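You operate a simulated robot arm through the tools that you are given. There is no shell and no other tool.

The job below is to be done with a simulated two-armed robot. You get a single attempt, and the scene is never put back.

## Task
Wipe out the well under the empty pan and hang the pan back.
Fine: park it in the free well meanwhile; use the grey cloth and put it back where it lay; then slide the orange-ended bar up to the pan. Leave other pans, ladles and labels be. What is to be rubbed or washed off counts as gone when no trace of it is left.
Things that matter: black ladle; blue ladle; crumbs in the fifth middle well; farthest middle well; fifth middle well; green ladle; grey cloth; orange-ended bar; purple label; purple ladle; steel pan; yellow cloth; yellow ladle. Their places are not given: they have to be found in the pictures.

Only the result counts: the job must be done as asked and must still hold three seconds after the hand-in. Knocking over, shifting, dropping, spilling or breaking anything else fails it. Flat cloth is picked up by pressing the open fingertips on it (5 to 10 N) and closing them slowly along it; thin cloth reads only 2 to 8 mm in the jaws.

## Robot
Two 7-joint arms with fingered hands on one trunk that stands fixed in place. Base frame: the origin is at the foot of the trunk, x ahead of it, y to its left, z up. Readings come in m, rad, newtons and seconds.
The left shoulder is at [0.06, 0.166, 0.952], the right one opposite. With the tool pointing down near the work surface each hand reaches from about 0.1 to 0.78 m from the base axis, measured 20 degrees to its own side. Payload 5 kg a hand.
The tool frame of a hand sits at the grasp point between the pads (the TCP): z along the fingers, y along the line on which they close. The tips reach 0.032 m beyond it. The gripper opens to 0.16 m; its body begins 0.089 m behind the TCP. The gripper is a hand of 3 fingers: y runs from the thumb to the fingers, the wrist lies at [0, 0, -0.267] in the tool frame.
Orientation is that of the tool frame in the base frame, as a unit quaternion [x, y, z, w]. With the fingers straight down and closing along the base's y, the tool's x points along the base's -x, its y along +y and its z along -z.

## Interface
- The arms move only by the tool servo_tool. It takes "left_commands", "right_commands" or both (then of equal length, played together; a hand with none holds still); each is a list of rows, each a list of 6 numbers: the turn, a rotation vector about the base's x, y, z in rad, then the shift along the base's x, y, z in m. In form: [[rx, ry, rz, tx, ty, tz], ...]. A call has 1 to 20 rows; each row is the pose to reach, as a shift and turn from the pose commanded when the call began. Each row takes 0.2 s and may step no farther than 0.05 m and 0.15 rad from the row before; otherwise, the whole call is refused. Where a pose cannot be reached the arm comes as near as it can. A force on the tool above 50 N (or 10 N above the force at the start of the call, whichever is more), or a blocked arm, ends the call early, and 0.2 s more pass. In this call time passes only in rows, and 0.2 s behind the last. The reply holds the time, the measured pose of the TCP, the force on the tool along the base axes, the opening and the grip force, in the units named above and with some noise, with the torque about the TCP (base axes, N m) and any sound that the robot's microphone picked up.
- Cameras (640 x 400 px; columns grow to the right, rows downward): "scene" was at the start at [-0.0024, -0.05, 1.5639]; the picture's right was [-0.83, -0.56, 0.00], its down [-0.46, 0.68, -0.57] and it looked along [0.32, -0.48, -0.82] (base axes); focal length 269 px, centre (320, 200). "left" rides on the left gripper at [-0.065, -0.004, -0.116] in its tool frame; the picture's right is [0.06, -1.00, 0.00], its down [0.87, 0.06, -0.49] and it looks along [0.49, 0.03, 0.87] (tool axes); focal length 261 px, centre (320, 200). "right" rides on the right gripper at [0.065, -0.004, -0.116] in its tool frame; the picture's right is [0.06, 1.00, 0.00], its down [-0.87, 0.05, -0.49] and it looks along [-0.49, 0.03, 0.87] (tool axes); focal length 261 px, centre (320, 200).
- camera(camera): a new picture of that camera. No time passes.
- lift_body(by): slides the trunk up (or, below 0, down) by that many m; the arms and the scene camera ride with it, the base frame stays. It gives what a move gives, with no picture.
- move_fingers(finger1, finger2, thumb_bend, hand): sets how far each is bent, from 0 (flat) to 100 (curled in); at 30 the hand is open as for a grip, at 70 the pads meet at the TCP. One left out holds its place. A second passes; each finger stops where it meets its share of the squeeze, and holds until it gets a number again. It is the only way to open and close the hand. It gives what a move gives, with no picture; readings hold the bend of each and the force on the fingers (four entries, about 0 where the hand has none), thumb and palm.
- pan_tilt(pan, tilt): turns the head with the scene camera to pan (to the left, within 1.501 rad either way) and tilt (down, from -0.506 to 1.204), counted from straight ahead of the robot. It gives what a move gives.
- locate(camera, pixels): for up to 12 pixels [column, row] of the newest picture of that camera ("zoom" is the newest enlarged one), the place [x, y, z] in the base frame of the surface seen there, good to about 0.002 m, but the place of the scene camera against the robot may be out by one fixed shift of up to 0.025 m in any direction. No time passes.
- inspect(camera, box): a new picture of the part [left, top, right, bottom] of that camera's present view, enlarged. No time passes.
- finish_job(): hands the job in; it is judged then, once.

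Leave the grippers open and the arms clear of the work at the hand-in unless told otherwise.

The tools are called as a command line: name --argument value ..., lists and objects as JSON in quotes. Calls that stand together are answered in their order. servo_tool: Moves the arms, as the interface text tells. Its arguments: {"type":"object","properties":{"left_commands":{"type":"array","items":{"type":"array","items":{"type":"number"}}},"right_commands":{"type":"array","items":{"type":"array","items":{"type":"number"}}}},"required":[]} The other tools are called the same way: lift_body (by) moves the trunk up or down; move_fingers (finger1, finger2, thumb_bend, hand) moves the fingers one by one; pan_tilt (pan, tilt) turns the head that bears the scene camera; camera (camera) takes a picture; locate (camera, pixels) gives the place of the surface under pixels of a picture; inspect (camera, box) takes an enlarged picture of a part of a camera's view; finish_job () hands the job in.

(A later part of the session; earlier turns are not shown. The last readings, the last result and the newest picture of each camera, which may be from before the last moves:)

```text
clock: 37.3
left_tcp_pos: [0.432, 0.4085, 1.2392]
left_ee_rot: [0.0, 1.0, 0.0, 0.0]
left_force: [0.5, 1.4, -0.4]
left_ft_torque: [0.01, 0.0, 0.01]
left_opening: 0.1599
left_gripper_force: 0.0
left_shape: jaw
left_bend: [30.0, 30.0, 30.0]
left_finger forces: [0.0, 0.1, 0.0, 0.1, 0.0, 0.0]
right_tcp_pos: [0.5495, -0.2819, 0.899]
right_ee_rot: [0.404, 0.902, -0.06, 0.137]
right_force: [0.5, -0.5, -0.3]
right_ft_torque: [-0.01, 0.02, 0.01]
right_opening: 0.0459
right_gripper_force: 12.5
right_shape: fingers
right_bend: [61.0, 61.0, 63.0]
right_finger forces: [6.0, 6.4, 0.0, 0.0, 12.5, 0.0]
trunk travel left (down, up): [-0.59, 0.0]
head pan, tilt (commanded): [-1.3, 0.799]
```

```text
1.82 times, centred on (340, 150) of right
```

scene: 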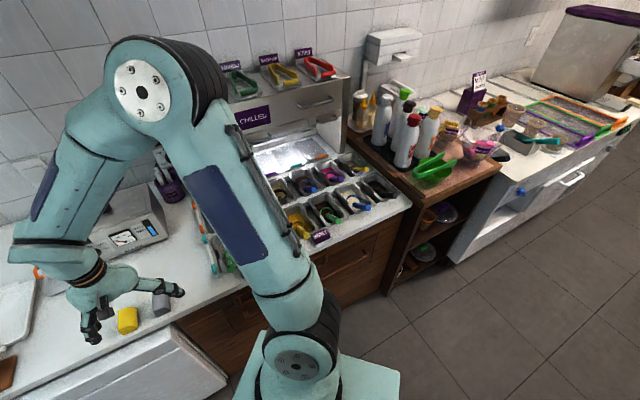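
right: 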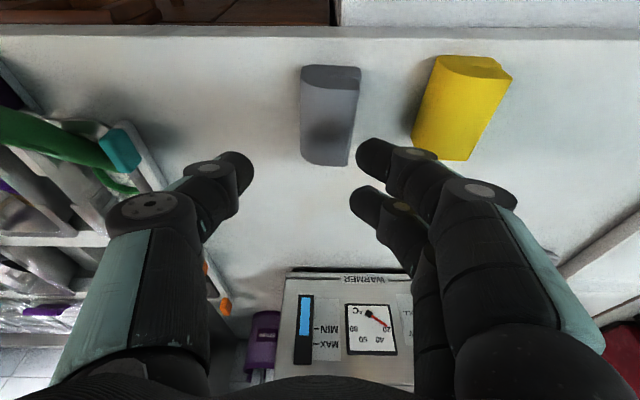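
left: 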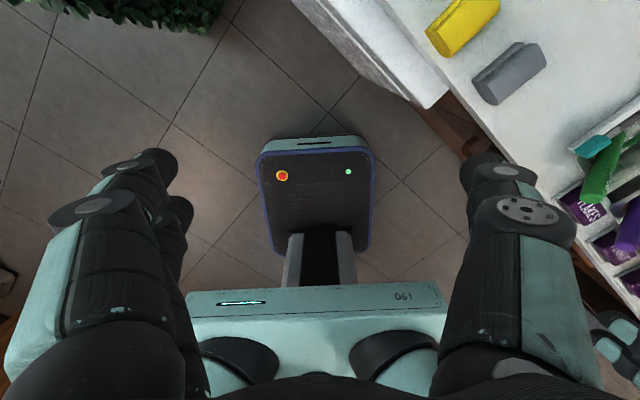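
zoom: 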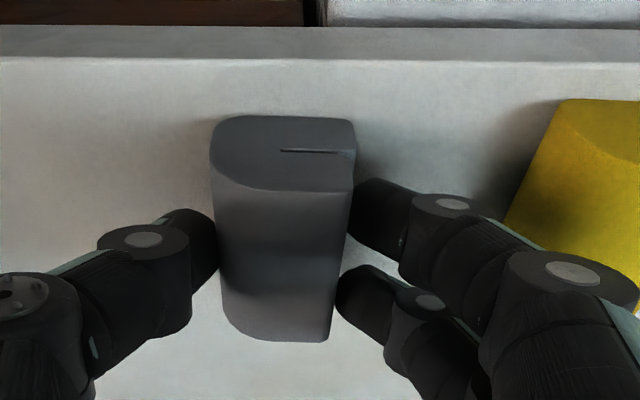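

Held with 12.5 N. I measure where the cloth lies right now relative to before (to return it exactly): top corners in this zoom.

locate --camera "zoom" --pixels '[[350, 192], [330, 338], [218, 172], [230, 325], [285, 188], [280, 250], [212, 140], [355, 130], [300, 116], [215, 200], [275, 340], [345, 230]]'

```text
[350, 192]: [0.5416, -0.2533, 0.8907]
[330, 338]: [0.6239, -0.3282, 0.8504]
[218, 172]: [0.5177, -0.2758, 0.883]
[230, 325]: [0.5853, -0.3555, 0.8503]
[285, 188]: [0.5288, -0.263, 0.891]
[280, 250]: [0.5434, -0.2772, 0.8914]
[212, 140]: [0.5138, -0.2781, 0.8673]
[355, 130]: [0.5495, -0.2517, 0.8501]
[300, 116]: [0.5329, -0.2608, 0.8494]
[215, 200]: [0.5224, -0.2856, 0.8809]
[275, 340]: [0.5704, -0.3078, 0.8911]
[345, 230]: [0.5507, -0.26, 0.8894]
```

The cloth moved about 3 mm toward the fingers and turned ≈-2.5° while being gripped; I'll compensate on return. Now I lift it to z≈1.02 and carry it over the fifth well, turning +0.075 rad to align with the row.

servo_tool --right_commands '[[0, 0, 0, 0, 0, 0.02], [0, 0, 0, 0, 0, 0.05], [0, 0, 0, 0, 0, 0.09], [0, 0, 0, 0, -0.02, 0.12], [0, 0, 0.01, -0.006, -0.065, 0.12], [0, 0, 0.02, -0.012, -0.11, 0.12], [0, 0, 0.03, -0.018, -0.155, 0.12], [0, 0, 0.04, -0.024, -0.2, 0.12], [0, 0, 0.05, -0.03, -0.245, 0.12], [0, 0, 0.06, -0.036, -0.29, 0.12], [0, 0, 0.07, -0.042, -0.335, 0.12], [0, 0, 0.075, -0.048, -0.38, 0.12], [0, 0, 0.075, -0.054, -0.425, 0.12], [0, 0, 0.075, -0.0605, -0.465, 0.12], [0, 0, 0.075, -0.0605, -0.4784, 0.115]]'

camera --camera "right"

camera --camera "scene"

```text
clock: 40.5
left_tcp_pos: [0.4308, 0.4084, 1.2399]
left_ee_rot: [-0.001, 1.0, 0.0, 0.001]
left_force: [0.4, -0.8, -0.2]
left_ft_torque: [-0.03, 0.01, 0.01]
left_opening: 0.1599
left_gripper_force: 0.0
left_shape: jaw
left_bend: [30.0, 30.0, 30.0]
left_finger forces: [0.0, 0.0, 0.1, 0.0, 0.0, 0.1]
right_tcp_pos: [0.4897, -0.7619, 1.0136]
right_ee_rot: [0.37, 0.917, -0.055, 0.139]
right_force: [0.5, 0.6, -1.2]
right_ft_torque: [-0.01, 0.0, 0.0]
right_opening: 0.0458
right_gripper_force: 12.1
right_shape: fingers
right_bend: [62.0, 61.0, 63.0]
right_finger forces: [5.9, 6.4, 0.1, 0.1, 12.0, 0.0]
trunk travel left (down, up): [-0.59, 0.0]
head pan, tilt (commanded): [-1.3, 0.799]
```

```text
taken
```

right: 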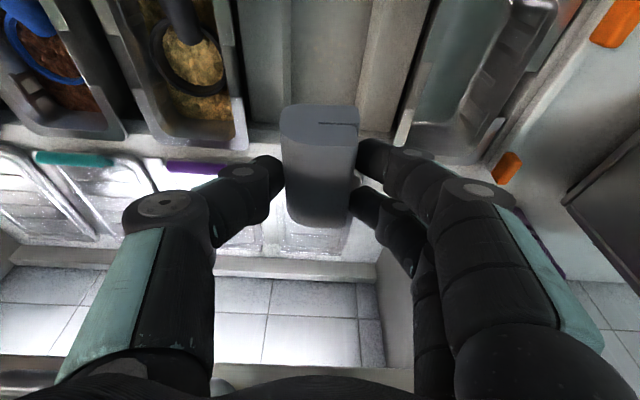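

```text
taken
```

scene: 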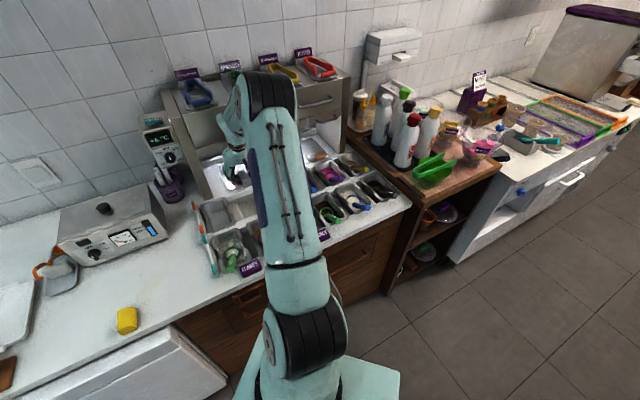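

The cloth is firmly held over the well. I descend to z≈0.862 (cloth bottom ≈0.813) and check clearances.

servo_tool --right_commands '[[0, 0, 0, 0, 0, -0.04], [0, 0, 0, 0, 0, -0.08], [0, 0, 0, 0, 0, -0.11], [0, 0, 0, 0, 0, -0.13], [0, 0, 0, 0, 0, -0.145], [0, 0, 0, 0, 0, -0.152]]'

camera --camera "right"

```text
clock: 41.9
left_tcp_pos: [0.4311, 0.4076, 1.2391]
left_ee_rot: [-0.001, 1.0, 0.0, 0.0]
left_force: [-0.4, 0.6, -0.6]
left_ft_torque: [0.01, -0.01, 0.03]
left_opening: 0.1599
left_gripper_force: 0.1
left_shape: jaw
left_bend: [30.0, 30.0, 30.0]
left_finger forces: [0.1, 0.0, 0.0, 0.1, 0.0, 0.0]
right_tcp_pos: [0.489, -0.7609, 0.8607]
right_ee_rot: [0.37, 0.917, -0.055, 0.138]
right_force: [-0.2, 0.2, -0.3]
right_ft_torque: [0.01, -0.01, 0.0]
right_opening: 0.0459
right_gripper_force: 11.6
right_shape: fingers
right_bend: [62.0, 61.0, 63.0]
right_finger forces: [5.8, 6.3, 0.0, 0.0, 12.1, 0.0]
trunk travel left (down, up): [-0.59, 0.0]
head pan, tilt (commanded): [-1.3, 0.799]
```

```text
taken
```

right: 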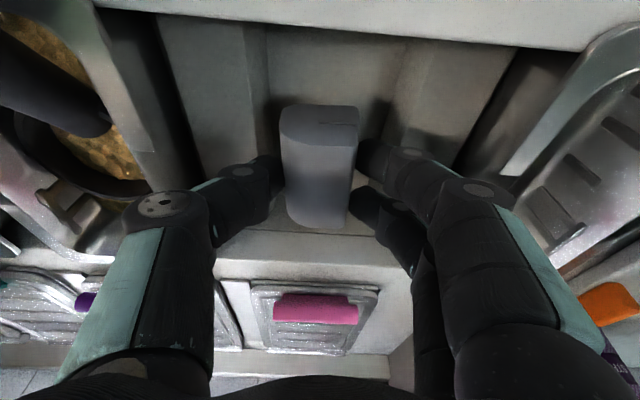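

I check clearance: finger knuckle outer edge (512,195), thumb knuckle outer edge (130,205), parked pan's near flange edge (505,170),(545,100), neighbour pan's flange edge (150,150).

inspect --camera "right" --box '[420, 20, 640, 280]'

locate --camera "right" --pixels '[[505, 200], [480, 190], [440, 158], [540, 130], [512, 172], [530, 210], [140, 205], [165, 205], [150, 148], [120, 60], [215, 190], [560, 235]]'

```text
1.54 times, centred on (530, 150) of right
```

zoom: 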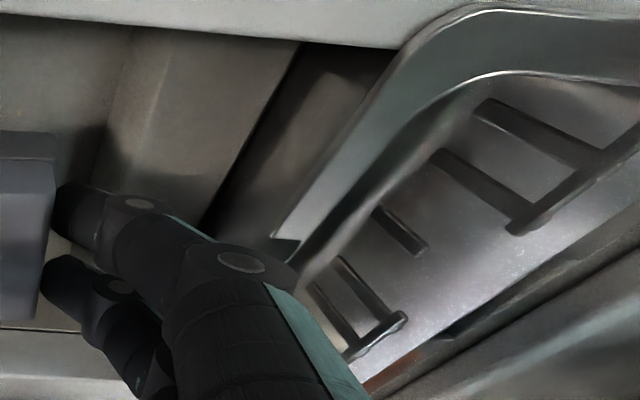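

```text
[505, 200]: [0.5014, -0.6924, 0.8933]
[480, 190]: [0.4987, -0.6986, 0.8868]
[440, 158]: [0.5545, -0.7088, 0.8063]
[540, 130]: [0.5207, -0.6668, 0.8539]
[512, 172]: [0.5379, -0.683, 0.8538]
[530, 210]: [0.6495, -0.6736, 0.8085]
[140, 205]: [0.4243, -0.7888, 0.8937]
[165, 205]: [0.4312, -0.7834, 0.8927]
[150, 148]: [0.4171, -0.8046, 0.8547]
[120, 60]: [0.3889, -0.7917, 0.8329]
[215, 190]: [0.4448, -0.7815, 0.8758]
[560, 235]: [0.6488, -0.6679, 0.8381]
```

Clearances are about 0.02 m on the finger side and 0.01 m on the thumb side. I lower to just above the floor, reading force.

servo_tool --right_commands '[[0, 0, 0, 0, 0, -0.01], [0, 0, 0, 0, 0, -0.02], [0, 0, 0, 0, 0, -0.027], [0, 0, 0, 0, 0, -0.03]]'

```text
clock: 42.9
left_tcp_pos: [0.4309, 0.4093, 1.2399]
left_ee_rot: [-0.001, 1.0, 0.0, -0.001]
left_force: [-0.6, 0.1, -0.3]
left_ft_torque: [-0.02, -0.03, -0.03]
left_opening: 0.1597
left_gripper_force: 0.1
left_shape: jaw
left_bend: [30.0, 30.0, 30.0]
left_finger forces: [0.0, 0.0, 0.0, 0.0, 0.0, 0.1]
right_tcp_pos: [0.4892, -0.7612, 0.8316]
right_ee_rot: [0.37, 0.917, -0.057, 0.139]
right_force: [1.4, 3.0, 3.8]
right_ft_torque: [-0.02, 0.02, 0.04]
right_opening: 0.0457
right_gripper_force: 18.5
right_shape: fingers
right_bend: [62.0, 61.0, 64.0]
right_finger forces: [7.3, 7.8, 0.0, 0.0, 20.1, 0.1]
trunk travel left (down, up): [-0.59, 0.0]
head pan, tilt (commanded): [-1.3, 0.799]
```

Floor contact began (3.8 N), but there's a sideways 3 N: the thumb touches the right-hand partition edge. I raise 4 mm, shift 3.5 mm away from it (-u), and lower again.

servo_tool --right_commands '[[0, 0, 0, 0, 0, 0.004], [0, 0, 0, 0.0024, 0.0025, 0.004], [0, 0, 0, 0.0024, 0.0025, 0.001], [0, 0, 0, 0.0024, 0.0025, -0.001], [0, 0, 0, 0.0024, 0.0025, -0.002]]'

```text
clock: 44.1
left_tcp_pos: [0.4312, 0.409, 1.2401]
left_ee_rot: [-0.001, 1.0, 0.0, 0.0]
left_force: [-0.2, -0.7, -0.8]
left_ft_torque: [0.01, -0.01, 0.01]
left_opening: 0.16
left_gripper_force: 0.1
left_shape: jaw
left_bend: [30.0, 30.0, 30.0]
left_finger forces: [0.1, 0.0, 0.0, 0.1, 0.1, 0.1]
right_tcp_pos: [0.4918, -0.7574, 0.8297]
right_ee_rot: [0.37, 0.917, -0.055, 0.139]
right_force: [0.9, 0.3, 0.9]
right_ft_torque: [-0.01, 0.03, -0.02]
right_opening: 0.0457
right_gripper_force: 13.2
right_shape: fingers
right_bend: [62.0, 61.0, 64.0]
right_finger forces: [6.3, 6.7, 0.0, 0.0, 14.2, 0.0]
trunk travel left (down, up): [-0.59, 0.0]
head pan, tilt (commanded): [-1.3, 0.799]
```

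Better: sideways force nearly gone. I lower 3 mm more with another 1 mm of shift to get pressing force.

servo_tool --right_commands '[[0, 0, 0, 0.0008, 0.0008, 0.0], [0, 0, 0, 0.0008, 0.0008, -0.0015], [0, 0, 0, 0.0008, 0.0008, -0.003]]'

```text
clock: 44.9
left_tcp_pos: [0.4306, 0.4085, 1.2396]
left_ee_rot: [-0.001, 1.0, 0.0, 0.0]
left_force: [0.1, -0.1, 0.2]
left_ft_torque: [-0.03, -0.01, -0.03]
left_opening: 0.16
left_gripper_force: 0.0
left_shape: jaw
left_bend: [30.0, 30.0, 30.0]
left_finger forces: [0.0, 0.1, 0.0, 0.1, 0.0, 0.0]
right_tcp_pos: [0.4923, -0.7566, 0.8268]
right_ee_rot: [0.37, 0.917, -0.055, 0.138]
right_force: [0.4, -0.3, 0.1]
right_ft_torque: [0.0, -0.03, -0.01]
right_opening: 0.0455
right_gripper_force: 14.0
right_shape: fingers
right_bend: [62.0, 61.0, 64.0]
right_finger forces: [7.0, 6.7, 0.0, 0.0, 13.7, 0.0]
trunk travel left (down, up): [-0.59, 0.0]
head pan, tilt (commanded): [-1.3, 0.799]
```

No floor force yet at z=0.8268. I go down further in 2 mm steps.

servo_tool --right_commands '[[0, 0, 0, 0, 0, -0.002], [0, 0, 0, 0, 0, -0.004]]'

camera --camera "right"

```text
clock: 45.5
left_tcp_pos: [0.4303, 0.4099, 1.2398]
left_ee_rot: [-0.001, 1.0, -0.001, 0.001]
left_force: [-0.7, -0.8, 1.4]
left_ft_torque: [-0.03, 0.01, 0.02]
left_opening: 0.1597
left_gripper_force: 0.0
left_shape: jaw
left_bend: [30.0, 30.0, 30.0]
left_finger forces: [0.0, 0.0, 0.1, 0.0, 0.0, 0.0]
right_tcp_pos: [0.4925, -0.7583, 0.8253]
right_ee_rot: [0.369, 0.917, -0.056, 0.142]
right_force: [-2.3, 2.5, 16.3]
right_ft_torque: [0.34, -0.13, 0.07]
right_opening: 0.045
right_gripper_force: 25.9
right_shape: fingers
right_bend: [63.0, 62.0, 64.0]
right_finger forces: [20.8, 6.8, 0.1, 0.0, 23.5, 0.0]
trunk travel left (down, up): [-0.59, 0.0]
head pan, tilt (commanded): [-1.3, 0.799]
```

```text
taken
```

right: 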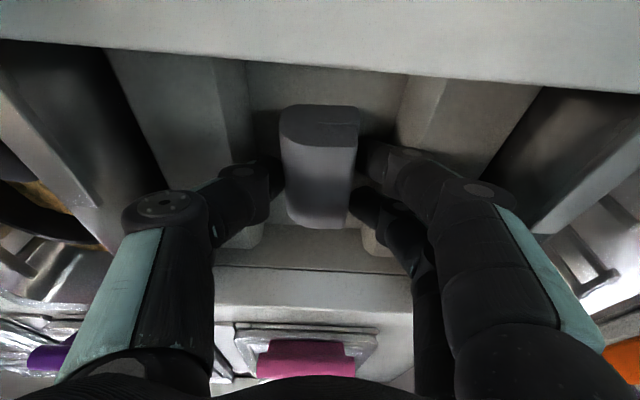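

Now the cloth presses the floor with 16 N. I ease up 1.5 mm and rub back and forth along the well (±0.03 m).

servo_tool --right_commands '[[0, 0, 0, 0, 0, 0.0015], [0, 0, 0, -0.0072, 0.007, 0.0015], [0, 0, 0, -0.0143, 0.014, 0.0015], [0, 0, 0, -0.0215, 0.021, 0.0015], [0, 0, 0, -0.0143, 0.014, 0.0015], [0, 0, 0, -0.0072, 0.007, 0.0015], [0, 0, 0, 0, 0, 0.0015], [0, 0, 0, 0.0072, -0.007, 0.0015], [0, 0, 0, 0.0143, -0.014, 0.0015], [0, 0, 0, 0.0215, -0.021, 0.0015], [0, 0, 0, 0.0143, -0.014, 0.0015], [0, 0, 0, 0.0072, -0.007, 0.0015], [0, 0, 0, 0, 0, 0.0015], [0, 0, 0, -0.0072, 0.007, 0.0015], [0, 0, 0, -0.0143, 0.014, 0.0015], [0, 0, 0, -0.0215, 0.021, 0.0015], [0, 0, 0, -0.0143, 0.014, 0.0015], [0, 0, 0, -0.0072, 0.007, 0.0015], [0, 0, 0, 0, 0, 0.0015]]'

camera --camera "right"

```text
clock: 49.5
left_tcp_pos: [0.43, 0.4102, 1.2378]
left_ee_rot: [-0.001, 1.0, -0.001, 0.001]
left_force: [1.0, 0.1, 0.3]
left_ft_torque: [-0.02, 0.02, 0.01]
left_opening: 0.1596
left_gripper_force: 0.0
left_shape: jaw
left_bend: [30.0, 30.0, 30.0]
left_finger forces: [0.1, 0.1, 0.0, 0.0, 0.0, 0.0]
right_tcp_pos: [0.492, -0.7569, 0.8261]
right_ee_rot: [0.37, 0.917, -0.055, 0.138]
right_force: [-2.5, 7.2, 11.7]
right_ft_torque: [0.42, -0.12, 0.14]
right_opening: 0.0447
right_gripper_force: 30.0
right_shape: fingers
right_bend: [63.0, 62.0, 64.0]
right_finger forces: [20.9, 8.3, 0.1, 0.0, 29.8, 0.0]
trunk travel left (down, up): [-0.59, 0.0]
head pan, tilt (commanded): [-1.3, 0.799]
```

```text
taken
```

right: 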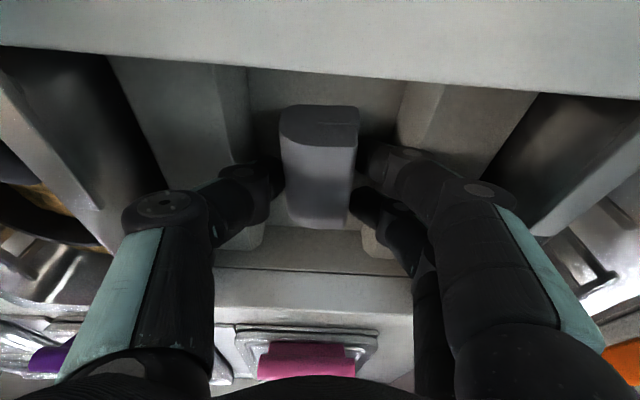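

I lift straight up to z≈1.01 and look at the floor.

servo_tool --right_commands '[[0, 0, 0, 0, 0, 0.01], [0, 0, 0, 0, 0, 0.03], [0, 0, 0, 0, 0, 0.06], [0, 0, 0, 0, 0, 0.1], [0, 0, 0, 0, 0, 0.14], [0, 0, 0, 0, 0, 0.18]]'

camera --camera "right"

inspect --camera "right" --box '[220, 0, 420, 125]'

```text
clock: 50.9
left_tcp_pos: [0.4308, 0.409, 1.239]
left_ee_rot: [0.0, 1.0, 0.001, 0.001]
left_force: [-0.7, -0.4, 1.1]
left_ft_torque: [0.0, 0.0, -0.03]
left_opening: 0.1599
left_gripper_force: 0.0
left_shape: jaw
left_bend: [30.0, 30.0, 30.0]
left_finger forces: [0.1, 0.0, 0.0, 0.0, 0.1, 0.0]
right_tcp_pos: [0.4915, -0.7573, 1.0042]
right_ee_rot: [0.37, 0.917, -0.055, 0.139]
right_force: [-0.3, -0.1, -0.3]
right_ft_torque: [-0.02, 0.0, -0.01]
right_opening: 0.0456
right_gripper_force: 13.2
right_shape: fingers
right_bend: [62.0, 62.0, 64.0]
right_finger forces: [6.4, 6.6, 0.0, 0.0, 13.0, 0.0]
trunk travel left (down, up): [-0.59, 0.0]
head pan, tilt (commanded): [-1.3, 0.799]
```

```text
taken
```

right: 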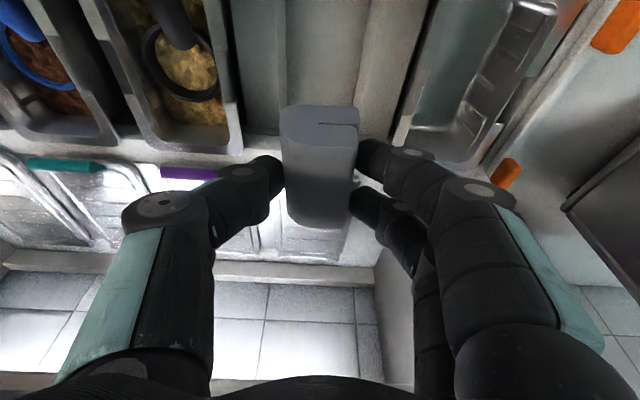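

```text
3.20 times, centred on (320, 62) of right
```

zoom: 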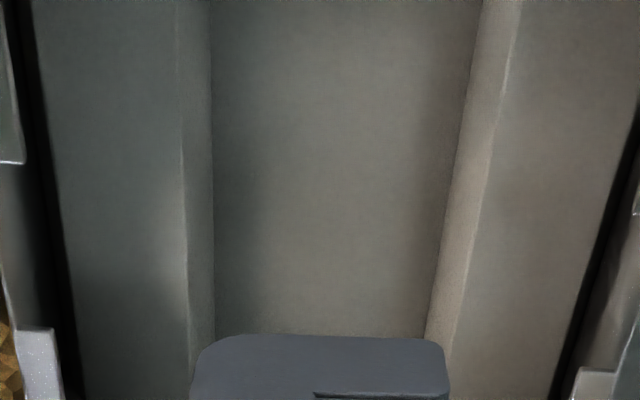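

No crumbs visible in this part. I check which part of the floor this shows by locating zoom pixels, and move back for a full view of the floor.

locate --camera "zoom" --pixels '[[340, 20], [330, 150], [320, 300], [230, 200], [440, 250]]'

servo_tool --right_commands '[[0, 0, 0, -0.025, 0.024, 0.02], [0, 0, 0, -0.05, 0.048, 0.04], [0, 0, 0, -0.075, 0.073, 0.06], [0, 0, 0, -0.1, 0.098, 0.08]]'

camera --camera "right"

```text
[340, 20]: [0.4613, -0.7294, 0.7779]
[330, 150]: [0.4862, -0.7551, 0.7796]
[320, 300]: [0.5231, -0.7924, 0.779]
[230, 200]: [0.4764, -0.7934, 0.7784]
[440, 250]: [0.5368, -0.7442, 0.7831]
```

```text
clock: 51.9
left_tcp_pos: [0.431, 0.4094, 1.2389]
left_ee_rot: [0.0, 1.0, -0.001, 0.0]
left_force: [-0.1, -1.0, 0.2]
left_ft_torque: [-0.02, 0.01, 0.0]
left_opening: 0.1597
left_gripper_force: 0.0
left_shape: jaw
left_bend: [30.0, 30.0, 30.0]
left_finger forces: [0.0, 0.0, 0.1, 0.0, 0.1, 0.0]
right_tcp_pos: [0.3916, -0.6589, 1.085]
right_ee_rot: [0.371, 0.917, -0.056, 0.139]
right_force: [0.5, 0.4, 0.3]
right_ft_torque: [0.01, -0.02, -0.02]
right_opening: 0.0457
right_gripper_force: 13.3
right_shape: fingers
right_bend: [62.0, 62.0, 64.0]
right_finger forces: [6.4, 6.6, 0.0, 0.0, 13.0, 0.0]
trunk travel left (down, up): [-0.59, 0.0]
head pan, tilt (commanded): [-1.3, 0.799]
```

```text
taken
```

right: 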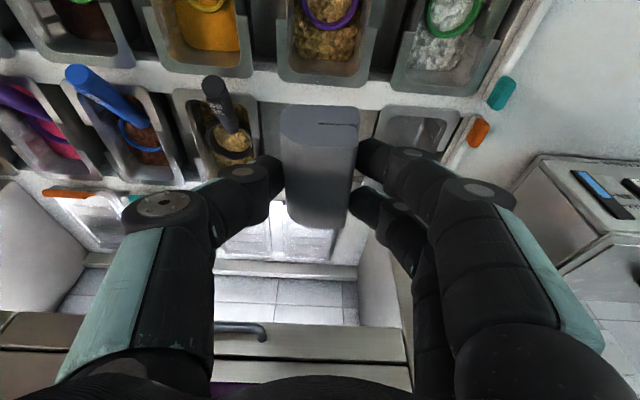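

That earlier zoom covered v from -0.05 to +0.047 – the whole crumb patch – and looks clean. I return to that viewpoint for a higher magnification check of the left and right halves.

servo_tool --right_commands '[[0, 0, 0, 0.025, -0.024, -0.02], [0, 0, 0, 0.05, -0.048, -0.04], [0, 0, 0, 0.075, -0.073, -0.06], [0, 0, 0, 0.1, -0.098, -0.08], [0, 0, 0, 0.11, -0.105, -0.08]]'

inspect --camera "right" --box '[280, 0, 380, 60]'

inspect --camera "right" --box '[270, 50, 370, 110]'

```text
clock: 53.1
left_tcp_pos: [0.4306, 0.4092, 1.2408]
left_ee_rot: [-0.001, 1.0, 0.0, 0.0]
left_force: [0.5, -0.1, 0.1]
left_ft_torque: [-0.03, -0.01, 0.02]
left_opening: 0.1599
left_gripper_force: 0.1
left_shape: jaw
left_bend: [30.0, 30.0, 30.0]
left_finger forces: [0.1, 0.1, 0.0, 0.0, 0.0, 0.0]
right_tcp_pos: [0.5028, -0.7664, 1.0051]
right_ee_rot: [0.37, 0.917, -0.055, 0.14]
right_force: [-0.3, 0.6, -0.9]
right_ft_torque: [-0.02, 0.01, 0.02]
right_opening: 0.0455
right_gripper_force: 12.5
right_shape: fingers
right_bend: [62.0, 62.0, 64.0]
right_finger forces: [6.4, 6.6, 0.1, 0.0, 13.1, 0.1]
trunk travel left (down, up): [-0.59, 0.0]
head pan, tilt (commanded): [-1.3, 0.799]
```

```text
6.40 times, centred on (330, 30) of right
```

zoom: 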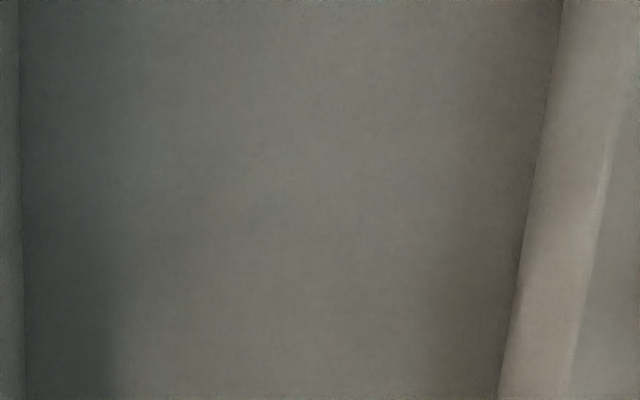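

```text
6.40 times, centred on (320, 80) of right
```

zoom: 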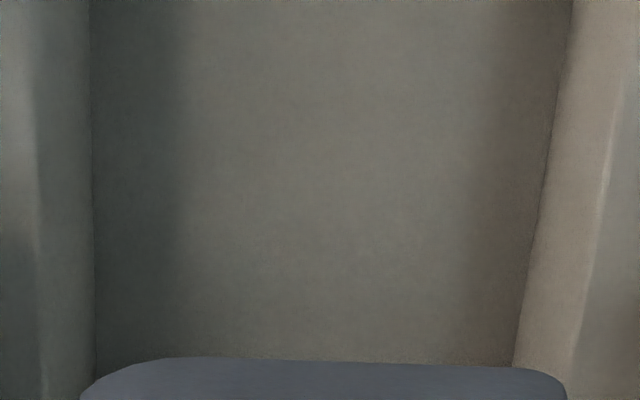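

The floor is clean at high magnification. Now I return the cloth: travel back at z≈1.02 to above its old place, turning -0.031 rad so that its own axis matches again.

servo_tool --right_commands '[[0, 0, 0, 0, 0.01, 0.02], [0, 0, 0, 0.004, 0.05, 0.025], [0, 0, -0.005, 0.008, 0.095, 0.025], [0, 0, -0.01, 0.012, 0.14, 0.025], [0, 0, -0.015, 0.016, 0.185, 0.025], [0, 0, -0.02, 0.02, 0.23, 0.025], [0, 0, -0.025, 0.024, 0.275, 0.025], [0, 0, -0.03, 0.028, 0.32, 0.025], [0, 0, -0.031, 0.032, 0.365, 0.025], [0, 0, -0.031, 0.036, 0.41, 0.02], [0, 0, -0.031, 0.04, 0.45, 0.0], [0, 0, -0.031, 0.0437, 0.4821, -0.03]]'

camera --camera "right"

```text
clock: 55.7
left_tcp_pos: [0.432, 0.4091, 1.2376]
left_ee_rot: [-0.001, 1.0, -0.002, 0.001]
left_force: [0.0, -0.1, -0.2]
left_ft_torque: [-0.03, 0.01, -0.04]
left_opening: 0.1599
left_gripper_force: 0.0
left_shape: jaw
left_bend: [30.0, 30.0, 30.0]
left_finger forces: [0.0, 0.0, 0.0, 0.1, 0.0, 0.1]
right_tcp_pos: [0.5463, -0.2826, 0.9741]
right_ee_rot: [0.384, 0.911, -0.059, 0.138]
right_force: [0.0, -0.2, -0.7]
right_ft_torque: [-0.02, -0.01, -0.01]
right_opening: 0.0454
right_gripper_force: 12.5
right_shape: fingers
right_bend: [62.0, 62.0, 64.0]
right_finger forces: [6.1, 6.3, 0.1, 0.0, 12.4, 0.0]
trunk travel left (down, up): [-0.59, 0.0]
head pan, tilt (commanded): [-1.3, 0.799]
```

```text
taken
```

right: 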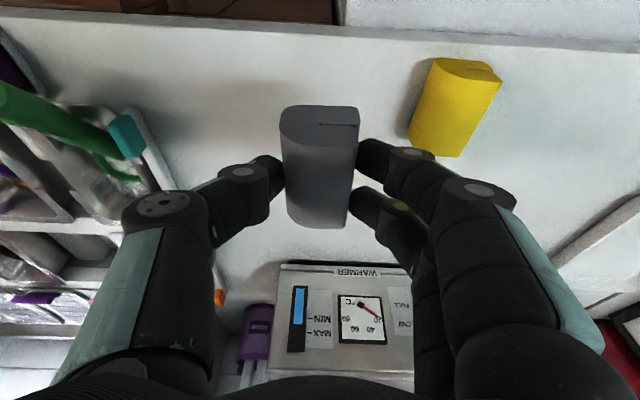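

I measure the held cloth's top corners to check its planned landing spot against the old outline (old: right top edge (0.5463,-0.2496)→(0.5849,-0.2924), left (0.5237,-0.2754)→(0.5604,-0.3149)).

inspect --camera "right" --box '[260, 90, 380, 240]'

locate --camera "zoom" --pixels '[[255, 152], [225, 368], [65, 130], [85, 345], [150, 148], [150, 250], [150, 360], [60, 100], [258, 60], [58, 200], [245, 230], [90, 355]]'

```text
2.67 times, centred on (320, 165) of right
```

zoom: 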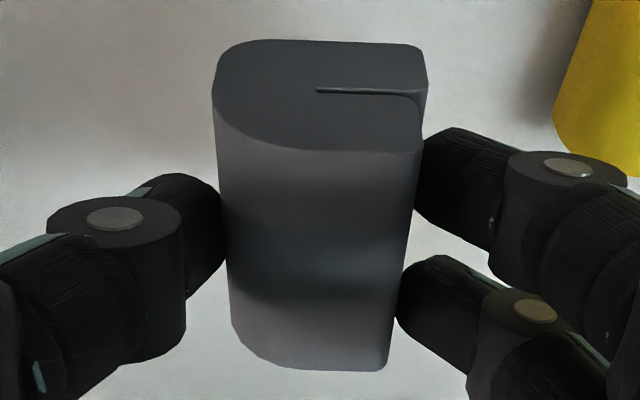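

```text
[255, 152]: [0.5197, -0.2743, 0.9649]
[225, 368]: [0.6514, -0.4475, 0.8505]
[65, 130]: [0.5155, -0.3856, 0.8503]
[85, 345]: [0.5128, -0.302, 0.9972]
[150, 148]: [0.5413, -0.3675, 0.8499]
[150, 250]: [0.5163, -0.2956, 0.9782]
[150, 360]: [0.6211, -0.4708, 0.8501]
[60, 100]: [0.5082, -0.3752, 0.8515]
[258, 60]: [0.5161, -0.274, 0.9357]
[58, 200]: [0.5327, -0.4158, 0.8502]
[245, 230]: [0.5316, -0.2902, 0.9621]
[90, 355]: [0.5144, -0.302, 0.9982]
```

locate --camera "zoom" --pixels '[[414, 154], [382, 362], [228, 138], [240, 330], [330, 152], [320, 250], [310, 362], [222, 200], [222, 110], [400, 260], [415, 130], [300, 100]]'

```text
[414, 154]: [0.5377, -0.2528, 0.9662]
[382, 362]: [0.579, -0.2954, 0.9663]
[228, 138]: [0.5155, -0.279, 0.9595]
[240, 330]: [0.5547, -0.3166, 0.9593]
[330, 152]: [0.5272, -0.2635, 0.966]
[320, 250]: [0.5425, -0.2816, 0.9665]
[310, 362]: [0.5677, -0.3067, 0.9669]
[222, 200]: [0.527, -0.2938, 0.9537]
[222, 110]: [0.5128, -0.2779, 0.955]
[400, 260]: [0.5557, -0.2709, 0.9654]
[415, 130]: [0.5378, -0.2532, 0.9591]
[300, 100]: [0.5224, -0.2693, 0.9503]
```

Comparing outlines: the cloth had been nudged during the pickup, so it now needs about (+7,+3) mm and ≈-4° to match its old place. I apply that in the air and re-measure.

servo_tool --right_commands '[[0, 0, -0.035, 0.0035, 0.0015, 0], [0, 0, -0.07, 0.007, 0.003, 0]]'

inspect --camera "right" --box '[260, 90, 380, 240]'

locate --camera "zoom" --pixels '[[416, 156], [408, 210], [400, 262], [392, 310], [384, 360], [230, 140], [232, 180], [236, 230], [238, 280], [241, 328], [330, 155], [315, 362]]'

```text
clock: 56.3
left_tcp_pos: [0.431, 0.4088, 1.2405]
left_ee_rot: [-0.001, 1.0, 0.0, -0.001]
left_force: [0.1, 0.5, -0.6]
left_ft_torque: [-0.02, 0.02, 0.0]
left_opening: 0.1602
left_gripper_force: 0.0
left_shape: jaw
left_bend: [30.0, 30.0, 30.0]
left_finger forces: [0.1, 0.1, 0.0, 0.0, 0.1, 0.1]
right_tcp_pos: [0.552, -0.2806, 0.9742]
right_ee_rot: [0.416, 0.897, -0.062, 0.136]
right_force: [0.6, -0.1, -1.3]
right_ft_torque: [0.0, -0.01, -0.01]
right_opening: 0.0456
right_gripper_force: 12.0
right_shape: fingers
right_bend: [62.0, 62.0, 64.0]
right_finger forces: [6.2, 6.2, 0.1, 0.0, 12.4, 0.0]
trunk travel left (down, up): [-0.59, 0.0]
head pan, tilt (commanded): [-1.3, 0.799]
```

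```text
2.67 times, centred on (320, 165) of right
```

zoom: 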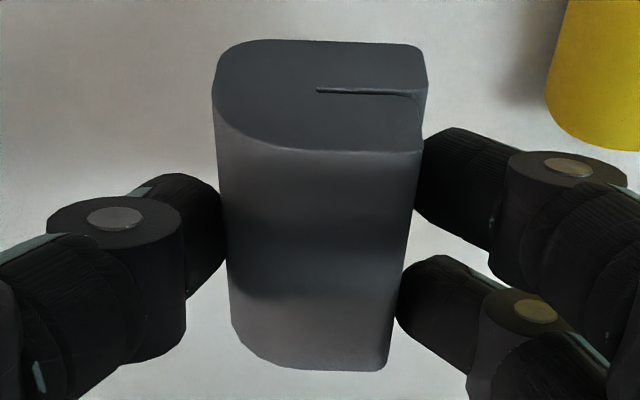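

```text
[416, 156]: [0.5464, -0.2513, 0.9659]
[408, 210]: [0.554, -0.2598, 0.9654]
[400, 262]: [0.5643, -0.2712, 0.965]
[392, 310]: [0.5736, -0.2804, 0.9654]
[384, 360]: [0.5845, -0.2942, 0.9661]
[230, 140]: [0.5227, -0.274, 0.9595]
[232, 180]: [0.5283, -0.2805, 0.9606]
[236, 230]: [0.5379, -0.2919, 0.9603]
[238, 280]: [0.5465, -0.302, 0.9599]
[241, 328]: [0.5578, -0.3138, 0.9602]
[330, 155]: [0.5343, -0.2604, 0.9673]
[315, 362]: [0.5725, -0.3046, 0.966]
```

Now axis -48.5° and position within ~2 mm. I add (+1.5,+0.5) mm and lower 73 mm, the last part slowly.

servo_tool --right_commands '[[0, 0, 0, 0.0015, 0.0005, -0.02], [0, 0, 0, 0.0015, 0.0005, -0.04], [0, 0, 0, 0.0015, 0.0005, -0.055], [0, 0, 0, 0.0015, 0.0005, -0.065], [0, 0, 0, 0.0015, 0.0005, -0.07], [0, 0, 0, 0.0015, 0.0005, -0.073]]'

```text
clock: 57.7
left_tcp_pos: [0.4308, 0.4076, 1.2394]
left_ee_rot: [0.0, 1.0, 0.0, 0.0]
left_force: [0.1, 0.3, -0.3]
left_ft_torque: [0.01, -0.03, -0.01]
left_opening: 0.1599
left_gripper_force: 0.1
left_shape: jaw
left_bend: [30.0, 30.0, 30.0]
left_finger forces: [0.0, 0.0, 0.0, 0.1, 0.1, 0.1]
right_tcp_pos: [0.5542, -0.2796, 0.9014]
right_ee_rot: [0.416, 0.897, -0.062, 0.136]
right_force: [0.9, -0.3, 0.2]
right_ft_torque: [0.03, 0.03, 0.0]
right_opening: 0.0456
right_gripper_force: 12.4
right_shape: fingers
right_bend: [62.0, 62.0, 64.0]
right_finger forces: [6.1, 6.2, 0.0, 0.1, 12.3, 0.0]
trunk travel left (down, up): [-0.59, 0.0]
head pan, tilt (commanded): [-1.3, 0.799]
```

Not touching yet; 2.5 mm more.

servo_tool --right_commands '[[0, 0, 0, 0, 0, -0.0015], [0, 0, 0, 0, 0, -0.003]]'

camera --camera "right"

inspect --camera "right" --box '[260, 90, 380, 240]'

locate --camera "zoom" --pixels '[[416, 156], [400, 262], [384, 360], [230, 140], [236, 230], [241, 328], [330, 155], [315, 362]]'

```text
clock: 58.3
left_tcp_pos: [0.4329, 0.4096, 1.2401]
left_ee_rot: [-0.001, 1.0, -0.001, 0.0]
left_force: [0.4, -0.9, 0.3]
left_ft_torque: [-0.02, 0.0, 0.03]
left_opening: 0.1597
left_gripper_force: 0.2
left_shape: jaw
left_bend: [30.0, 30.0, 30.0]
left_finger forces: [0.0, 0.0, 0.0, 0.0, 0.0, 0.1]
right_tcp_pos: [0.5535, -0.279, 0.8984]
right_ee_rot: [0.416, 0.897, -0.063, 0.136]
right_force: [0.0, 0.2, -0.5]
right_ft_torque: [0.02, 0.03, -0.01]
right_opening: 0.0453
right_gripper_force: 12.4
right_shape: fingers
right_bend: [62.0, 62.0, 64.0]
right_finger forces: [6.1, 6.3, 0.0, 0.0, 12.4, 0.0]
trunk travel left (down, up): [-0.59, 0.0]
head pan, tilt (commanded): [-1.3, 0.799]
```

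```text
taken
```

right: 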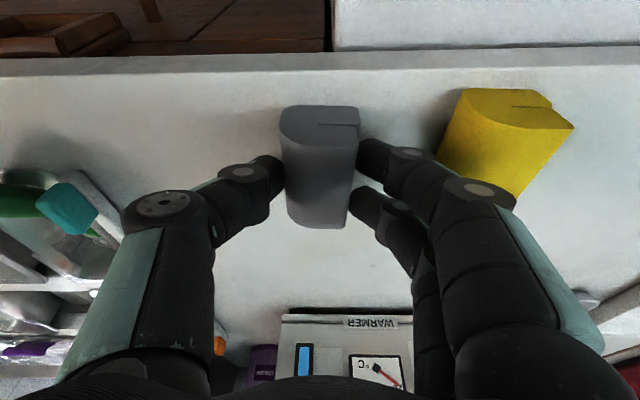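

```text
2.67 times, centred on (320, 165) of right
```

zoom: 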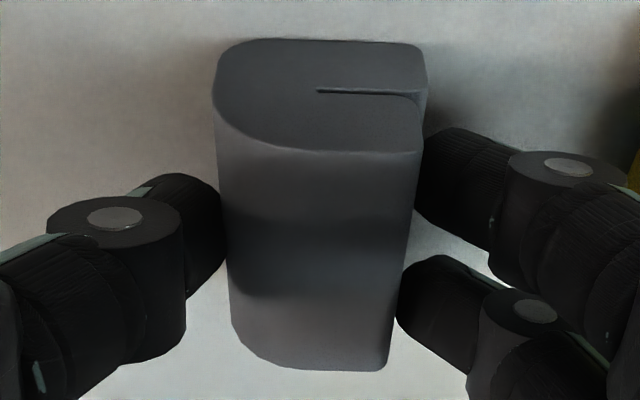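

```text
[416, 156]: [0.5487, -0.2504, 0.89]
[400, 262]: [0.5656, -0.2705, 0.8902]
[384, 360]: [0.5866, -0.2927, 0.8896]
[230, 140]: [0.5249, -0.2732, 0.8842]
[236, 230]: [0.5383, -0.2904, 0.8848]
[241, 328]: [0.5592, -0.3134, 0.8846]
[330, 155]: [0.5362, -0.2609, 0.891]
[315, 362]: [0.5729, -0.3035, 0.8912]
```

The outline matches its old place within 1–2 mm and it's on the counter. I open gently: fingers 56, thumb 57.

move_fingers --hand "right" --finger1 55 --finger2 55 --thumb_bend 55

inspect --camera "right" --box '[180, 40, 500, 260]'

```text
clock: 59.3
left_tcp_pos: [0.4307, 0.4092, 1.2396]
left_ee_rot: [-0.001, 1.0, 0.0, 0.0]
left_force: [-0.4, 0.2, 0.3]
left_ft_torque: [-0.01, 0.02, -0.02]
left_opening: 0.1596
left_gripper_force: 0.0
left_shape: jaw
left_bend: [30.0, 30.0, 30.0]
left_finger forces: [0.1, 0.0, 0.0, 0.0, 0.0, 0.1]
right_tcp_pos: [0.5535, -0.2782, 0.8985]
right_ee_rot: [0.416, 0.897, -0.063, 0.136]
right_force: [0.0, -0.6, 0.3]
right_ft_torque: [0.01, 0.01, 0.01]
right_opening: 0.066
right_gripper_force: 0.0
right_shape: fingers
right_bend: [55.0, 55.0, 55.0]
right_finger forces: [0.0, 0.0, 0.0, 0.0, 0.0, 0.0]
trunk travel left (down, up): [-0.59, 0.0]
head pan, tilt (commanded): [-1.3, 0.799]
```

```text
1.82 times, centred on (340, 150) of right
```

zoom: 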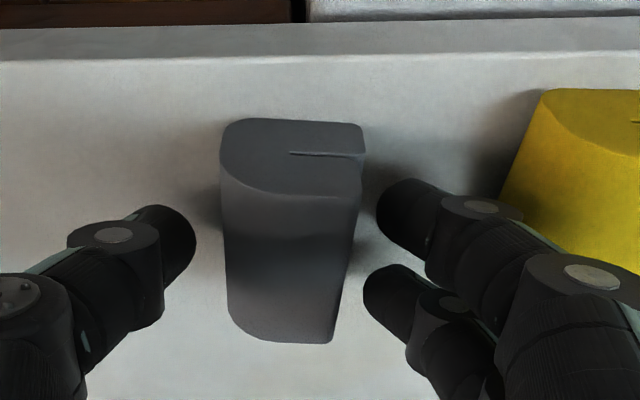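

Released cleanly. I raise straight up, then verify the cloth's outline.

servo_tool --right_commands '[[0, 0, 0, 0, 0, 0.01], [0, 0, 0, 0, 0, 0.025], [0, 0, 0, 0, 0, 0.05], [0, 0, 0, 0, 0, 0.08], [0, 0, 0, 0, 0, 0.12], [0.05, 0.05, 0.015, -0.02, 0.02, 0.15], [0.1, 0.1, 0.03, -0.04, 0.04, 0.155], [0.15, 0.15, 0.045, -0.06, 0.06, 0.155], [0.2, 0.21, 0.06, -0.075, 0.073, 0.155]]'

camera --camera "right"

inspect --camera "right" --box '[270, 150, 430, 260]'

```text
clock: 61.3
left_tcp_pos: [0.4305, 0.4078, 1.2397]
left_ee_rot: [-0.001, 1.0, 0.0, 0.0]
left_force: [-0.3, -0.6, 0.8]
left_ft_torque: [-0.06, 0.02, 0.01]
left_opening: 0.16
left_gripper_force: 0.0
left_shape: jaw
left_bend: [30.0, 30.0, 30.0]
left_finger forces: [0.0, 0.0, 0.0, 0.0, 0.1, 0.1]
right_tcp_pos: [0.4796, -0.2059, 1.0527]
right_ee_rot: [0.392, 0.92, -0.012, 0.001]
right_force: [-0.7, -0.7, 0.0]
right_ft_torque: [-0.04, 0.0, 0.02]
right_opening: 0.0667
right_gripper_force: 0.0
right_shape: fingers
right_bend: [55.0, 55.0, 55.0]
right_finger forces: [0.1, 0.0, 0.0, 0.0, 0.0, 0.0]
trunk travel left (down, up): [-0.59, 0.0]
head pan, tilt (commanded): [-1.3, 0.799]
```

```text
taken
```

right: 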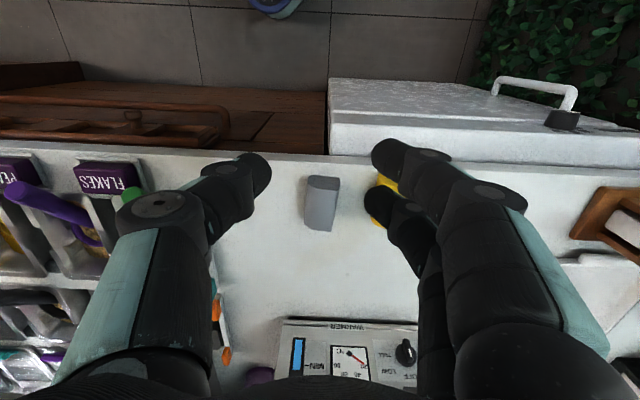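

```text
3.64 times, centred on (350, 205) of right
```

zoom: 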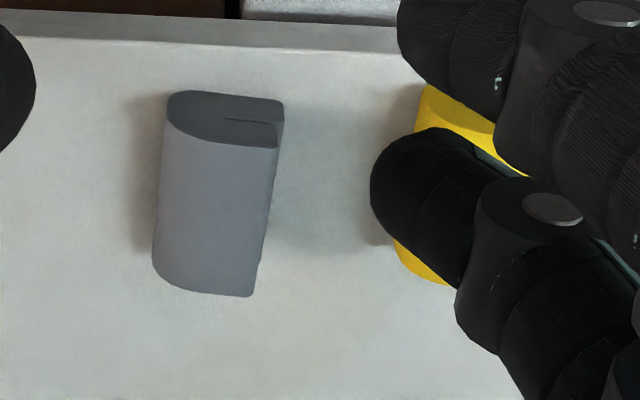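

locate --camera "zoom" --pixels '[[273, 150], [250, 292], [176, 138], [160, 262], [220, 146], [205, 284], [215, 200], [168, 112], [281, 108], [262, 200]]'

move_fingers --hand "right" --finger1 30 --finger2 30 --thumb_bend 30

```text
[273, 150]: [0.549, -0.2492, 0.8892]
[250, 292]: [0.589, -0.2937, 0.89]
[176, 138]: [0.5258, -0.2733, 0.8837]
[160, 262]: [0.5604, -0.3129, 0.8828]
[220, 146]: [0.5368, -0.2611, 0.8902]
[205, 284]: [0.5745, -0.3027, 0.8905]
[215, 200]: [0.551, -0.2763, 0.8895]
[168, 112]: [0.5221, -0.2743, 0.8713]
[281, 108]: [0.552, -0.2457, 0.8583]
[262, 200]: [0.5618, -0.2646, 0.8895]
```

```text
clock: 62.3
left_tcp_pos: [0.4305, 0.4092, 1.2398]
left_ee_rot: [-0.001, 1.0, -0.001, 0.0]
left_force: [-0.2, -0.9, -0.3]
left_ft_torque: [0.0, 0.01, -0.03]
left_opening: 0.1597
left_gripper_force: 0.1
left_shape: jaw
left_bend: [30.0, 30.0, 30.0]
left_finger forces: [0.1, 0.1, 0.0, 0.0, 0.0, 0.0]
right_tcp_pos: [0.4785, -0.2061, 1.0529]
right_ee_rot: [0.392, 0.92, -0.012, 0.002]
right_force: [0.1, 0.6, 0.4]
right_ft_torque: [0.01, -0.04, 0.0]
right_opening: 0.1674
right_gripper_force: 0.0
right_shape: fingers
right_bend: [30.0, 30.0, 30.0]
right_finger forces: [0.1, 0.0, 0.0, 0.0, 0.0, 0.1]
trunk travel left (down, up): [-0.59, 0.0]
head pan, tilt (commanded): [-1.3, 0.799]
```

The cloth is back within about 1 mm of where it lay. Now I go back over the tray with the hand vertical and open, to inspect the fifth well (incl. its front part) and measure the parked pan.

servo_tool --right_commands '[[0.002, -0.001, 0.003, -0.0044, -0.0444, 0], [0.004, -0.001, 0.006, -0.0088, -0.0888, 0], [0.006, -0.002, 0.009, -0.0132, -0.1332, 0], [0.008, -0.002, 0.012, -0.0176, -0.1776, 0], [0.01, -0.003, 0.015, -0.022, -0.222, 0], [0.012, -0.004, 0.018, -0.0264, -0.2664, 0], [0.014, -0.004, 0.021, -0.0308, -0.3108, 0], [0.016, -0.005, 0.024, -0.0352, -0.3552, 0], [0.018, -0.006, 0.027, -0.0396, -0.3996, 0], [0.02, -0.006, 0.03, -0.044, -0.444, 0], [0.023, -0.007, 0.033, -0.0485, -0.489, -0.003]]'

camera --camera "right"

inspect --camera "right" --box '[240, 90, 420, 210]'

```text
clock: 64.7
left_tcp_pos: [0.4326, 0.4068, 1.2396]
left_ee_rot: [0.0, 1.0, 0.0, 0.0]
left_force: [-0.2, 0.3, -0.1]
left_ft_torque: [0.06, -0.01, 0.02]
left_opening: 0.1599
left_gripper_force: 0.1
left_shape: jaw
left_bend: [30.0, 30.0, 30.0]
left_finger forces: [0.1, 0.1, 0.1, 0.0, 0.1, 0.0]
right_tcp_pos: [0.4307, -0.6981, 1.0496]
right_ee_rot: [0.377, 0.926, 0.001, -0.001]
right_force: [-0.1, -0.3, 0.1]
right_ft_torque: [0.04, 0.0, -0.01]
right_opening: 0.1677
right_gripper_force: 0.1
right_shape: fingers
right_bend: [30.0, 30.0, 30.0]
right_finger forces: [0.0, 0.0, 0.1, 0.0, 0.1, 0.0]
trunk travel left (down, up): [-0.59, 0.0]
head pan, tilt (commanded): [-1.3, 0.799]
```

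```text
taken
```

right: 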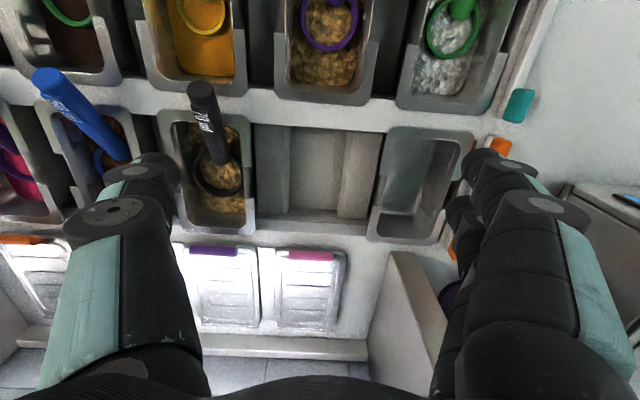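

```text
3.33 times, centred on (330, 150) of right
```

zoom: 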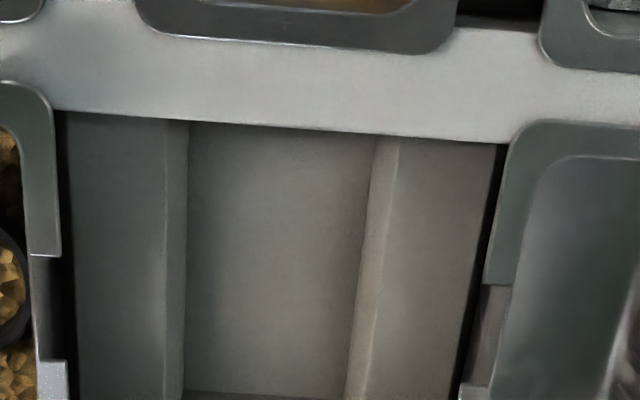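

The well floor is clean. Now I measure the frontmost visible floor and the parked pan's outline.

locate --camera "zoom" --pixels '[[280, 140], [280, 200], [280, 380], [200, 380], [350, 380]]'

inspect --camera "right" --box '[340, 110, 500, 260]'

```text
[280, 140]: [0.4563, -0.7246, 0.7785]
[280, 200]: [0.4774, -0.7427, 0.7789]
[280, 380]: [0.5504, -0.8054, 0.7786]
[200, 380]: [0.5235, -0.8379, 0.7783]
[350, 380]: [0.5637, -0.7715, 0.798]
```

```text
2.67 times, centred on (420, 185) of right
```

zoom: 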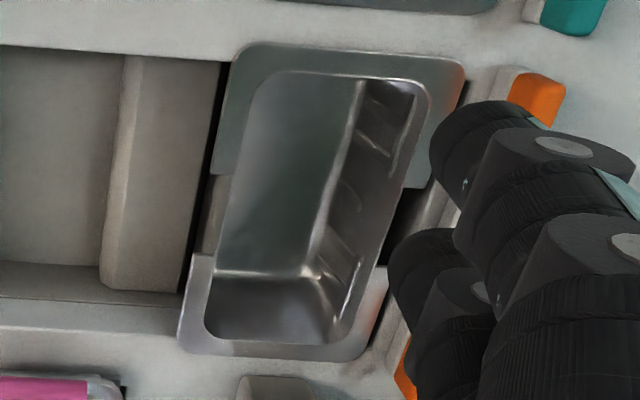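

locate --camera "zoom" --pixels '[[238, 55], [455, 70], [350, 350], [188, 340], [216, 168], [194, 262], [208, 210], [417, 180], [375, 275], [196, 230], [300, 55], [270, 350]]'

```text
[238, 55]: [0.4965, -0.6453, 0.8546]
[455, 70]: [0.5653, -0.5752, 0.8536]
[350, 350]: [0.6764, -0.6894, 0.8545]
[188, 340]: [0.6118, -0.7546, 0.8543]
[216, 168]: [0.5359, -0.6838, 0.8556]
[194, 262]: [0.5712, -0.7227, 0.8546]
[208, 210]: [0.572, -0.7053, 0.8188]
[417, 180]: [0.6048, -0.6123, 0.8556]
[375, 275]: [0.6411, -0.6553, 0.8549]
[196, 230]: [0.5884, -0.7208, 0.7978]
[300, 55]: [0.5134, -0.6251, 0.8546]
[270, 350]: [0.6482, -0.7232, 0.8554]
```

The parked pan's centre is (0.5875,-0.6661). I preset the fingers as before (60/60, thumb 62) and go above its right wall, tilting 0.3 rad, to z≈0.95.

move_fingers --hand "right" --finger1 60 --finger2 60 --thumb_bend 62

servo_tool --right_commands '[[-0.042, -0.043, 0, 0.0267, 0.0022, 0], [-0.084, -0.086, 0, 0.0535, 0.0045, -0.02], [-0.126, -0.129, 0, 0.0802, 0.0067, -0.045], [-0.168, -0.172, 0, 0.107, 0.009, -0.07], [-0.2095, -0.2147, 0, 0.1337, 0.0112, -0.0996]]'

camera --camera "right"

```text
clock: 65.7
left_tcp_pos: [0.4311, 0.4094, 1.2391]
left_ee_rot: [-0.001, 1.0, 0.0, 0.001]
left_force: [0.7, -1.1, -0.6]
left_ft_torque: [-0.01, 0.02, 0.02]
left_opening: 0.1601
left_gripper_force: 0.0
left_shape: jaw
left_bend: [30.0, 30.0, 30.0]
left_finger forces: [0.0, 0.0, 0.0, 0.0, 0.0, 0.0]
right_tcp_pos: [0.4311, -0.6972, 1.0503]
right_ee_rot: [0.376, 0.927, 0.0, -0.001]
right_force: [0.7, -0.1, -0.4]
right_ft_torque: [-0.01, -0.01, 0.01]
right_opening: 0.044
right_gripper_force: 0.0
right_shape: fingers
right_bend: [60.0, 60.0, 62.0]
right_finger forces: [0.0, 0.0, 0.0, 0.0, 0.1, 0.0]
trunk travel left (down, up): [-0.59, 0.0]
head pan, tilt (commanded): [-1.3, 0.799]
```

```text
clock: 66.9
left_tcp_pos: [0.433, 0.4086, 1.2392]
left_ee_rot: [0.0, 1.0, 0.0, 0.0]
left_force: [-0.7, -0.3, 0.9]
left_ft_torque: [0.01, 0.04, 0.03]
left_opening: 0.1601
left_gripper_force: 0.1
left_shape: jaw
left_bend: [30.0, 30.0, 30.0]
left_finger forces: [0.0, 0.1, 0.0, 0.0, 0.0, 0.0]
right_tcp_pos: [0.5662, -0.6851, 0.9507]
right_ee_rot: [0.372, 0.916, -0.056, 0.139]
right_force: [0.3, -0.6, -0.7]
right_ft_torque: [-0.02, 0.0, 0.02]
right_opening: 0.0443
right_gripper_force: 0.0
right_shape: fingers
right_bend: [60.0, 60.0, 62.0]
right_finger forces: [0.0, 0.0, 0.0, 0.0, 0.0, 0.0]
trunk travel left (down, up): [-0.59, 0.0]
head pan, tilt (commanded): [-1.3, 0.799]
```

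```text
taken
```

right: 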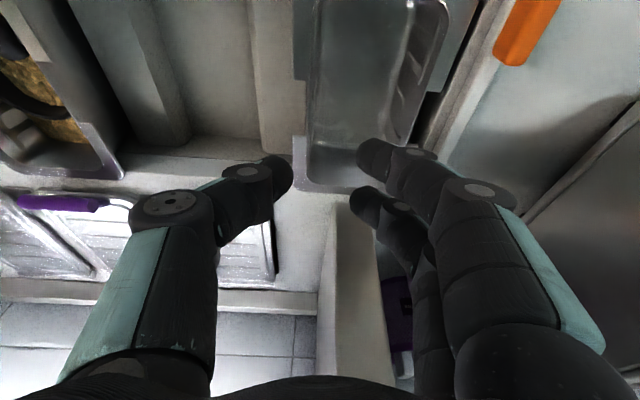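

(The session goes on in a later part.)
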